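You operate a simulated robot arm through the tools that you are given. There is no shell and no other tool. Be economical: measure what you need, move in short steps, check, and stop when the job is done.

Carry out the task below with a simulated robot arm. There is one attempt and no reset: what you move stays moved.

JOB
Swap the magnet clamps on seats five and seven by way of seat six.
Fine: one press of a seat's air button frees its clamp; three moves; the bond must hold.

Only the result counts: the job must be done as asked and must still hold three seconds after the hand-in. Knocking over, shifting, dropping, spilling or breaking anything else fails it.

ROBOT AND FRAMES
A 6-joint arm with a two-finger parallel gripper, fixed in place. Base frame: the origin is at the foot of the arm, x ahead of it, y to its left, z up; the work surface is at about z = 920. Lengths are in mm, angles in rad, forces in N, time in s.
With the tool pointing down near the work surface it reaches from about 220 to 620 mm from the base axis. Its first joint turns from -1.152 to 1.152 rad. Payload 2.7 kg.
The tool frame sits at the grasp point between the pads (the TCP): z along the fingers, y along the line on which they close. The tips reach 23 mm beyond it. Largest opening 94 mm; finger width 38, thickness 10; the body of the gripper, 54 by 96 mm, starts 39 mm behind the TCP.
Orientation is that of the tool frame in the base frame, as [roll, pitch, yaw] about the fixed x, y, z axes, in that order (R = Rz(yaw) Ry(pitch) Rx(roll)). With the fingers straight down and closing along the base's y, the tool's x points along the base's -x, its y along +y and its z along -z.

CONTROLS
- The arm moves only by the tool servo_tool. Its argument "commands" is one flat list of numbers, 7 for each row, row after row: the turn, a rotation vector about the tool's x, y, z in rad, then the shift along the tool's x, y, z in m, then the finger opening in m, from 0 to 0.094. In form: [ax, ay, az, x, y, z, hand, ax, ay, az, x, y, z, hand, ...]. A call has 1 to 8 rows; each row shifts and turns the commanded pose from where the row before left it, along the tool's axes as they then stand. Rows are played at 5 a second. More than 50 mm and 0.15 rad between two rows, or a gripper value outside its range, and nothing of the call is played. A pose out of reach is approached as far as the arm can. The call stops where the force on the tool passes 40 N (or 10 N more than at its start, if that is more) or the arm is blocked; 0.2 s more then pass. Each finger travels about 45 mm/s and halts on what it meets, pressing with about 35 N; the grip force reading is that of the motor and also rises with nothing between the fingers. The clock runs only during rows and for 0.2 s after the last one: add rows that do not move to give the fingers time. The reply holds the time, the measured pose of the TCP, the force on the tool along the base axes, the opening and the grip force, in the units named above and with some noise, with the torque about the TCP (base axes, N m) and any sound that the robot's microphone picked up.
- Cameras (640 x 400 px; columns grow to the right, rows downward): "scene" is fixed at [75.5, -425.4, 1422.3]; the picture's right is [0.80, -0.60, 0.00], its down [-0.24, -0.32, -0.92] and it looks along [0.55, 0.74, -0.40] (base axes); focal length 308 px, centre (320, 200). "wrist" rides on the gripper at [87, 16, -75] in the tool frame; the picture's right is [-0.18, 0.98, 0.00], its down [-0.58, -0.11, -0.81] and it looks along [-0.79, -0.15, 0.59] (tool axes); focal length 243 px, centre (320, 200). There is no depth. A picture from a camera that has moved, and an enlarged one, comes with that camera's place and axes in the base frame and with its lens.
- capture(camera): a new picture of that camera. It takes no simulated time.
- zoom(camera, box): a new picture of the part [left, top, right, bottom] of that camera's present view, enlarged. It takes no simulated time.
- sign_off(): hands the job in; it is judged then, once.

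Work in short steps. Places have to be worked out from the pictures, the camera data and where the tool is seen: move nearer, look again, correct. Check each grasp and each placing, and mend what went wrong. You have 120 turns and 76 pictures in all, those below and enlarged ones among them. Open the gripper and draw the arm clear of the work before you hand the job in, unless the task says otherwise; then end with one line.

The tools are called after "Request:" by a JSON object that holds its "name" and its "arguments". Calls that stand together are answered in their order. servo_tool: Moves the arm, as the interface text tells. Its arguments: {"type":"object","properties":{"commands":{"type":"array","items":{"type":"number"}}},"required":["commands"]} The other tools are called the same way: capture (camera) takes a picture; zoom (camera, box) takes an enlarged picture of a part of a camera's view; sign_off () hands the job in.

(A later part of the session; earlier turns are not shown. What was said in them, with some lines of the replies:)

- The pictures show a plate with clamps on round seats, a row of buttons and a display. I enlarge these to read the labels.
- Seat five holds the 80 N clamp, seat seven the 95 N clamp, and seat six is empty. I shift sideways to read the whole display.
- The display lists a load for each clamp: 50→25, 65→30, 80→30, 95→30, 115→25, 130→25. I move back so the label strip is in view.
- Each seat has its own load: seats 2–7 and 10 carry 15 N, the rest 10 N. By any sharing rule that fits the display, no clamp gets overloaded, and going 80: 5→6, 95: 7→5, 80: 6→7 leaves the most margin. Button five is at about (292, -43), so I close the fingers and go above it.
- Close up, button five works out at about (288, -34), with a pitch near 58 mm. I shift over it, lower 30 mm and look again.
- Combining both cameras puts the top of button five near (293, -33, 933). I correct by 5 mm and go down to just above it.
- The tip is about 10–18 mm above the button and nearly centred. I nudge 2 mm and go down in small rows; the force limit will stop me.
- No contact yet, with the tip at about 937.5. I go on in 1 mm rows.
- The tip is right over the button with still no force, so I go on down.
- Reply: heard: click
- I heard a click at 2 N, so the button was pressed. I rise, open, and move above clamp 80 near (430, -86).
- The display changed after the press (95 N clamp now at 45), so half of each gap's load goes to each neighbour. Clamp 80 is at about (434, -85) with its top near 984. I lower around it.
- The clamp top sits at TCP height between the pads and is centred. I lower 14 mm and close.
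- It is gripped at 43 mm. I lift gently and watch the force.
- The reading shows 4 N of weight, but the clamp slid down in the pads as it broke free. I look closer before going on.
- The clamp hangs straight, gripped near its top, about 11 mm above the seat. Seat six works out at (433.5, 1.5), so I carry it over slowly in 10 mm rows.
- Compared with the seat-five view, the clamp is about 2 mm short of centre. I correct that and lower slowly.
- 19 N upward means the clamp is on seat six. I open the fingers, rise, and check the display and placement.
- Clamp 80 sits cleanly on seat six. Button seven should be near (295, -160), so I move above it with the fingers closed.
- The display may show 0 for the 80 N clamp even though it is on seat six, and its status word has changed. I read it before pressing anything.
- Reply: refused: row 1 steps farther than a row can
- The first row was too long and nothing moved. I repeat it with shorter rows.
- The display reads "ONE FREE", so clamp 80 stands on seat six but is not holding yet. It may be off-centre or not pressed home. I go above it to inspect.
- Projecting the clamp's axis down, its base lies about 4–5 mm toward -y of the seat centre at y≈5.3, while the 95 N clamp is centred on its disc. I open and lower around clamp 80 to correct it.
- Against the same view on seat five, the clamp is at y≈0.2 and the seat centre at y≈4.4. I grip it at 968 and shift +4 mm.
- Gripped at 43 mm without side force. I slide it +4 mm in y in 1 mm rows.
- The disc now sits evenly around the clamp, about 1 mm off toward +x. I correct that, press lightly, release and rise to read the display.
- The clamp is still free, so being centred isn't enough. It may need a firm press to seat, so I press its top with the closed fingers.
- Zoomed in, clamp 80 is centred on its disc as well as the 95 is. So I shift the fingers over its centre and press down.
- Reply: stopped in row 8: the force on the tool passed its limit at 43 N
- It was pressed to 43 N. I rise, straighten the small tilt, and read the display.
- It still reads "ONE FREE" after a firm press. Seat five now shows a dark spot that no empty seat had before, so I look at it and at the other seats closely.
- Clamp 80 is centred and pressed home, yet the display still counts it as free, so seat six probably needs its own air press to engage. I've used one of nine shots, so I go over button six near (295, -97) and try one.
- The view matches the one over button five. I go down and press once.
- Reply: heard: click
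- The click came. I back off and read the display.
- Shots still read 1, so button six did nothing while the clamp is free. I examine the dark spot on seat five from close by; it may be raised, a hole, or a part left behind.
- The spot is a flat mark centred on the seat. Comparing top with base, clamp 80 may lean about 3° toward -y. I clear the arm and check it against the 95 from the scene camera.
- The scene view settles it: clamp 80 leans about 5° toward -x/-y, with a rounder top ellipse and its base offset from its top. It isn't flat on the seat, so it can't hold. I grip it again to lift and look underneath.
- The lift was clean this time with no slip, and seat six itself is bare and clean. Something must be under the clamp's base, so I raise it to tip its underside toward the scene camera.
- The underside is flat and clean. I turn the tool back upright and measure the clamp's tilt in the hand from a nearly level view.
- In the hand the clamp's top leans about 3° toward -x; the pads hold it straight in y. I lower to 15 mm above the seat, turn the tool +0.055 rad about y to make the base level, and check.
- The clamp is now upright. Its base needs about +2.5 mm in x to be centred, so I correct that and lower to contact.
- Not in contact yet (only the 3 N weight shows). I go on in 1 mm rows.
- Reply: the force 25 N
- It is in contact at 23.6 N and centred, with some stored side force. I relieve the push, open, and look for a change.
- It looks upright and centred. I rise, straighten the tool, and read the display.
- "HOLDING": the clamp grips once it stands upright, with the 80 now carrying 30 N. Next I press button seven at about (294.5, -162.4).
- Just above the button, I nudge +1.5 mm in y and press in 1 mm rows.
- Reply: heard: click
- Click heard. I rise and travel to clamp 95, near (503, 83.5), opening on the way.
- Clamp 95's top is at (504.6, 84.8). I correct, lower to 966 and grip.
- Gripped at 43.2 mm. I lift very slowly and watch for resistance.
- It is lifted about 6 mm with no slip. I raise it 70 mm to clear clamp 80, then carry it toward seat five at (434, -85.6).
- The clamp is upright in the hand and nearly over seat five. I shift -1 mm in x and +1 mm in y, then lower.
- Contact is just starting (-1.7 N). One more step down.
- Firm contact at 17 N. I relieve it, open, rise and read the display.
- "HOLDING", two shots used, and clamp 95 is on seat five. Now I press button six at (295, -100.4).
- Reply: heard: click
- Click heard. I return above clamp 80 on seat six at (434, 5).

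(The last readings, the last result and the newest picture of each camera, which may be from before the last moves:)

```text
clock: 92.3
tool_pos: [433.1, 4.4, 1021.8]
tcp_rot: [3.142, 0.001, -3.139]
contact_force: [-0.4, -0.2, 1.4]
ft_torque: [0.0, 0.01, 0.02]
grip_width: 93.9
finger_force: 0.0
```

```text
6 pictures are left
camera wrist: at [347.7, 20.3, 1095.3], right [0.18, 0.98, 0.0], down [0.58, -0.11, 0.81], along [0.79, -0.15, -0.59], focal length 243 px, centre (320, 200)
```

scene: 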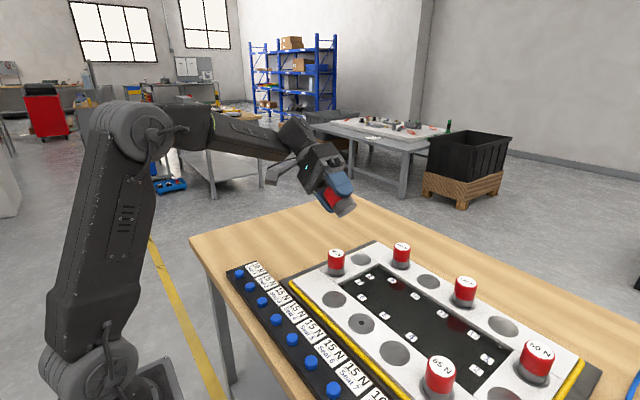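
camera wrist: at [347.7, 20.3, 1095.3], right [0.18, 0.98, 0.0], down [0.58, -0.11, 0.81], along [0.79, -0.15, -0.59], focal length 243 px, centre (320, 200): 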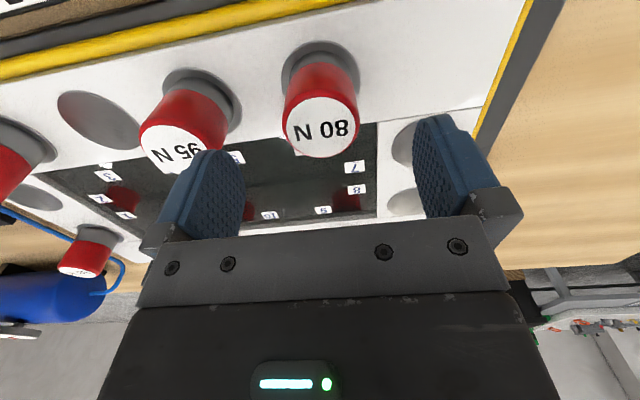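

Clamp 80's top is at (430.6, 4.6). I shift -2 mm in x, lower to 967 and grip.

Request:
{"name": "servo_tool", "arguments": {"commands": [0, 0, 0, 0.002, 0, 0.02, 0.094, 0, 0, 0, 0, 0, 0.02, 0.094, 0, 0, 0, 0, 0, 0.015, 0.094, 0, 0, 0, 0, 0, 0, 0.07, 0, 0, 0, 0, 0, 0, 0.03, 0, 0, 0, 0, 0, 0, 0.03, 0, 0, 0, 0, 0, 0, 0.03, 0, 0, 0, 0, 0, 0, 0.03]}}

Request:
{"name": "servo_tool", "arguments": {"commands": [0, 0, 0, 0, 0, -0.001, 0.03, 0, 0, 0, 0, 0, -0.001, 0.03, 0, 0, 0, 0, 0, -0.002, 0.03, 0, 0, 0, 0, 0, -0.002, 0.03, 0, 0, 0, 0, 0, -0.002, 0.03, 0, 0, 0, 0, 0, 0, 0.03]}}

Request:
{"name": "zoom", "arguments": {"camera": "wrist", "box": [220, 40, 440, 230]}}

```text
clock: 94.1
tool_pos: [430.8, 5.9, 966.5]
tcp_rot: [-3.14, 0.001, -3.139]
contact_force: [-0.1, 1.0, -0.7]
ft_torque: [0.01, 0.0, -0.01]
grip_width: 43.2
finger_force: 35.0
```

```text
clock: 95.5
tool_pos: [430.5, 5.4, 973.1]
tcp_rot: [-3.14, 0.001, -3.137]
contact_force: [0.5, 0.3, -3.0]
ft_torque: [0.0, 0.01, 0.05]
grip_width: 43.3
finger_force: 35.2
```

```text
2.11 times, centred on (330, 135) of wrist
camera zoom: at [345.8, 20.6, 1048.3], right [0.18, 0.98, 0.0], down [0.58, -0.11, 0.81], along [0.79, -0.15, -0.59], focal length 511 px, centre (299, 337)
```

zoom: 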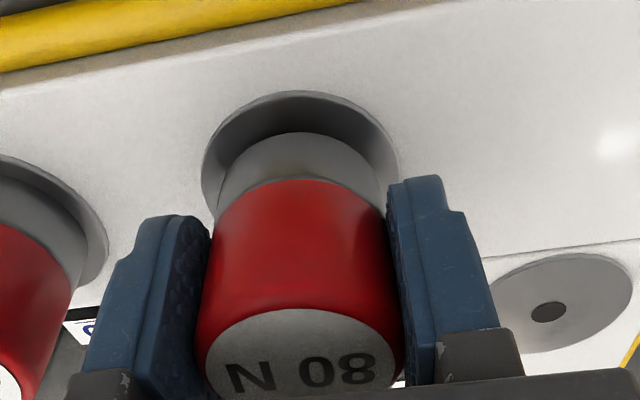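

Lifted without slipping at 3 N. Against the 95, its top again leans about 4° toward -x, so I'll level it before placing. I raise it and carry it over seat seven.

Request:
{"name": "servo_tool", "arguments": {"commands": [0, 0, 0, 0, 0, -0.004, 0.03, 0, 0, 0, 0, 0, -0.008, 0.03, 0, 0, 0, 0, 0, -0.01, 0.03, 0, 0, 0, 0, 0, -0.006, 0.03, 0, 0, 0, -0.006, 0.006, 0, 0.03, 0, 0, 0, -0.012, 0.013, 0, 0.03, 0, 0, 0, -0.015, 0.016, 0, 0.03, 0, 0, 0, -0.015, 0.017, 0, 0.03]}}

Request:
{"name": "servo_tool", "arguments": {"commands": [0, 0, 0, -0.013, 0.015, 0, 0.03, 0, 0, 0, -0.008, 0.008, 0, 0.03, 0, 0, 0, -0.0035, 0.0035, 0, 0.03, 0, 0, 0, 0, 0, 0.008, 0.03, 0, 0, 0, 0, 0, 0.006, 0.03, 0, 0.03, 0, 0, 0, 0, 0.03, 0, 0.03, 0, 0, 0, 0, 0.03, 0, 0, 0, 0, 0, 0, 0.03]}}

Request:
{"name": "zoom", "arguments": {"camera": "scene", "box": [298, 235, 378, 285]}}

Request:
{"name": "zoom", "arguments": {"camera": "wrist", "box": [220, 40, 440, 230]}}

```text
clock: 97.3
tool_pos: [478.9, 56.6, 1001.7]
tcp_rot: [-3.141, -0.001, -3.139]
contact_force: [0.2, 0.3, -3.0]
ft_torque: [0.03, 0.02, -0.01]
grip_width: 43.4
finger_force: 34.8
```

```text
clock: 99.1
tool_pos: [502.3, 82.4, 988.7]
tcp_rot: [3.141, -0.058, -3.139]
contact_force: [0.1, -0.8, -3.2]
ft_torque: [0.0, 0.01, -0.02]
grip_width: 43.2
finger_force: 35.0
```

```text
8.00 times, centred on (338, 260) of scene
camera zoom: at [75.6, -425.3, 1422.3], right [0.8, -0.6, 0.0], down [-0.24, -0.32, -0.92], along [0.55, 0.74, -0.4], focal length 2463 px, centre (176, -280)
```

zoom: 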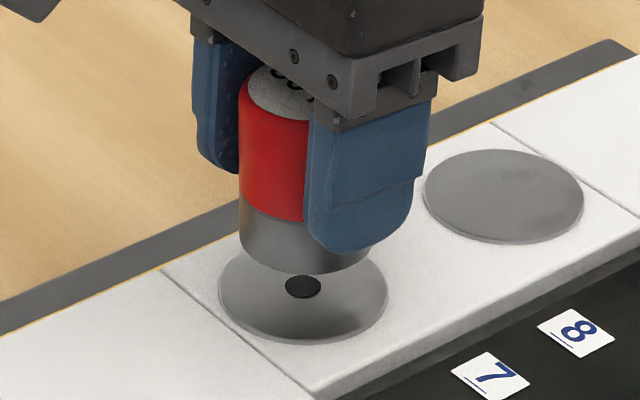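

```text
2.11 times, centred on (330, 135) of wrist
camera zoom: at [422.4, 98.9, 1067.4], right [0.18, 0.98, -0.01], down [0.63, -0.11, 0.77], along [0.76, -0.15, -0.64], focal length 511 px, centre (299, 337)
```

zoom: 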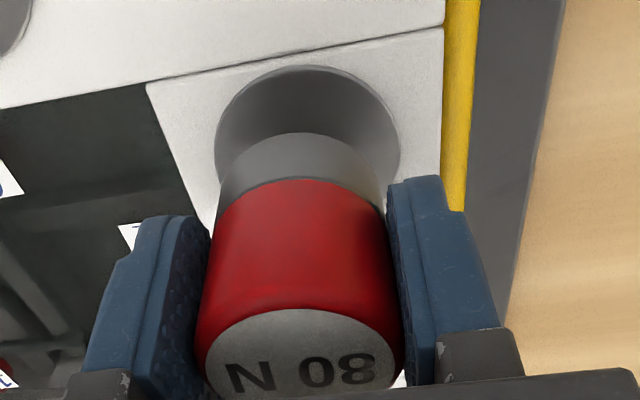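

It looks upright in the scene view and needs about +0.5 mm in x and +1.3 mm in y. I correct and lower.

Request:
{"name": "servo_tool", "arguments": {"commands": [0, 0, 0, -0.0005, 0.0013, 0, 0.03, 0, 0, 0, -0.0003, 0, 0.005, 0.03, 0, 0, 0, -0.0003, 0, 0.005, 0.03, 0, 0, 0, -0.0002, 0, 0.004, 0.03, 0, 0, 0, -0.0001, 0, 0.002, 0.03, 0, 0, 0, 0, 0, 0.001, 0.03, 0, 0, 0, 0, 0, 0, 0.03]}}

```text
clock: 100.7
tool_pos: [503.7, 84.8, 969.7]
tcp_rot: [3.141, -0.059, -3.139]
contact_force: [0.4, 0.8, -3.2]
ft_torque: [0.0, 0.0, -0.02]
grip_width: 43.1
finger_force: 34.7
```

Request:
{"name": "servo_tool", "arguments": {"commands": [0, 0, 0, 0, 0, 0.001, 0.03, 0, 0, 0, 0, 0, 0.001, 0.03, 0, 0, 0, 0, 0, 0, 0.03]}}

```text
clock: 101.5
tool_pos: [503.7, 85.5, 968.2]
tcp_rot: [-3.141, -0.059, -3.139]
contact_force: [0.6, -0.4, -2.6]
ft_torque: [-0.01, 0.01, 0.0]
grip_width: 42.9
finger_force: 35.2
```

Request:
{"name": "servo_tool", "arguments": {"commands": [0, 0, 0, 0, 0, 0.001, 0.03, 0, 0, 0, 0, 0, 0.0007, 0.03, 0, 0, 0, 0, 0, 0, 0.03]}}

```text
clock: 102.3
tool_pos: [503.2, 84.0, 966.1]
tcp_rot: [-3.141, -0.061, -3.139]
contact_force: [-0.2, -0.2, -3.9]
ft_torque: [0.0, 0.0, 0.03]
grip_width: 43.0
finger_force: 34.9
```

Request:
{"name": "servo_tool", "arguments": {"commands": [0, 0, 0, 0, 0, 0.001, 0.03, 0, 0, 0, 0, 0, 0.0005, 0.03, 0, 0, 0, 0, 0, 0, 0.03]}}

```text
clock: 103.1
tool_pos: [503.3, 85.3, 965.8]
tcp_rot: [3.141, -0.058, -3.137]
contact_force: [-2.4, 0.6, 4.3]
ft_torque: [0.01, 0.08, 0.0]
grip_width: 43.2
finger_force: 34.6
```

In contact. I press slightly more, relieve, then release and rise to read the display.

Request:
{"name": "servo_tool", "arguments": {"commands": [0, 0, 0, 0, 0, 0.0008, 0.03, 0, 0, 0, 0, 0, 0, 0.03, 0, 0, 0, 0, 0, -0.0008, 0.03, 0, 0, 0, 0, 0, 0, 0.05, 0, 0, 0, 0, 0, 0, 0.07, 0, 0, 0, 0, 0, 0, 0.094, 0, 0, 0, 0, 0, 0, 0.094, 0, 0, 0, 0, 0, 0, 0.094]}}

Request:
{"name": "servo_tool", "arguments": {"commands": [0, 0, 0, 0, 0, -0.04, 0.094, 0, 0, 0, 0, 0, -0.04, 0.094, 0, -0.06, 0, 0, 0, -0.04, 0.094, 0, 0, 0, 0.03, -0.037, 0, 0.06, 0, 0, 0, 0.03, -0.038, 0, 0.03, 0, 0, 0, 0.03, -0.038, 0, 0, 0, 0, 0, 0.03, -0.038, 0, 0, 0, 0, 0, 0.03, -0.038, 0, 0]}}

Request:
{"name": "servo_tool", "arguments": {"commands": [0, 0, 0, 0.02, -0.043, 0, 0, 0, 0, 0, 0, -0.045, 0, 0, 0, 0, 0, 0, -0.04, 0, 0, 0, 0, 0, 0, 0, 0, 0]}}

Request:
{"name": "capture", "arguments": {"camera": "wrist"}}

```text
clock: 104.9
tool_pos: [504.1, 84.8, 965.2]
tcp_rot: [-3.141, -0.057, -3.139]
contact_force: [0.4, -0.2, 0.1]
ft_torque: [-0.03, -0.02, 0.01]
grip_width: 93.9
finger_force: 0.1
```

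```text
clock: 106.7
tool_pos: [360.8, -106.7, 1085.9]
tcp_rot: [3.141, 0.002, -3.139]
contact_force: [0.3, -0.5, 0.0]
ft_torque: [-0.01, -0.02, -0.03]
grip_width: 0.1
finger_force: 11.3
```

```text
clock: 107.7
tool_pos: [341.5, -233.2, 1083.7]
tcp_rot: [3.141, 0.001, -3.138]
contact_force: [-0.5, 0.2, 0.3]
ft_torque: [0.0, -0.01, -0.01]
grip_width: 0.0
finger_force: 34.7
```

```text
2 pictures are left
camera wrist: at [256.2, -217.7, 1160.0], right [0.18, 0.98, 0.0], down [0.58, -0.11, 0.81], along [0.79, -0.15, -0.59], focal length 243 px, centre (320, 200)
```

wrist: 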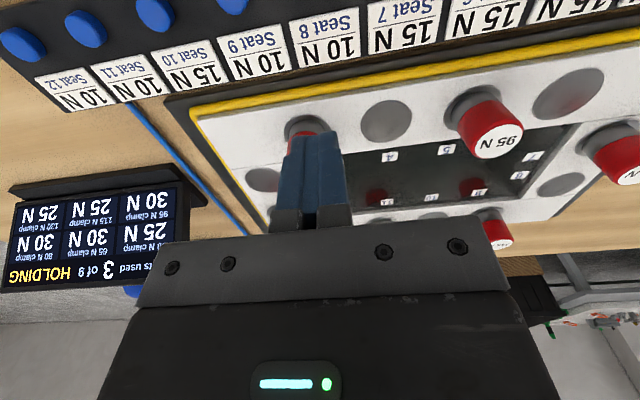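

The display reads "HOLDING" with 3 of 9 shots, and the 80 and 95 at 30 N each: swapped and bonded. I open the gripper and rise clear.

Request:
{"name": "servo_tool", "arguments": {"commands": [0, 0, 0, 0, 0, -0.04, 0.03, 0, 0, 0, 0, 0, -0.04, 0.06, 0, 0, 0, 0, 0, -0.04, 0.094, 0, 0, 0, 0, 0, -0.04, 0.094, 0, 0, 0, 0, 0, 0, 0.094]}}

Request:
{"name": "capture", "arguments": {"camera": "scene"}}

```text
clock: 108.9
tool_pos: [342.3, -230.3, 1246.2]
tcp_rot: [-3.141, 0.002, -3.138]
contact_force: [-0.3, 0.3, -0.9]
ft_torque: [0.0, -0.02, 0.02]
grip_width: 94.1
finger_force: 0.1
```

```text
1 pictures are left
```

scene: 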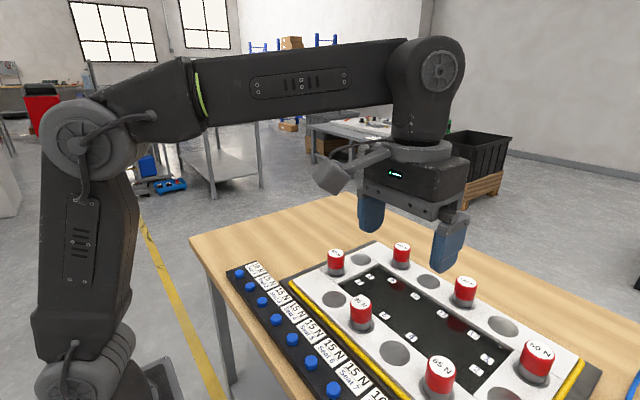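

Both clamps stand on their new seats and nothing else has moved. I hand in the job.

Request:
{"name": "sign_off", "arguments": {}}

```text
The job is handed in.
```

The clamps are swapped by way of seat six: the 95 N clamp is now on seat five and the 80 N clamp on seat seven, with the display reading "HOLDING" after 3 of 9 shots.
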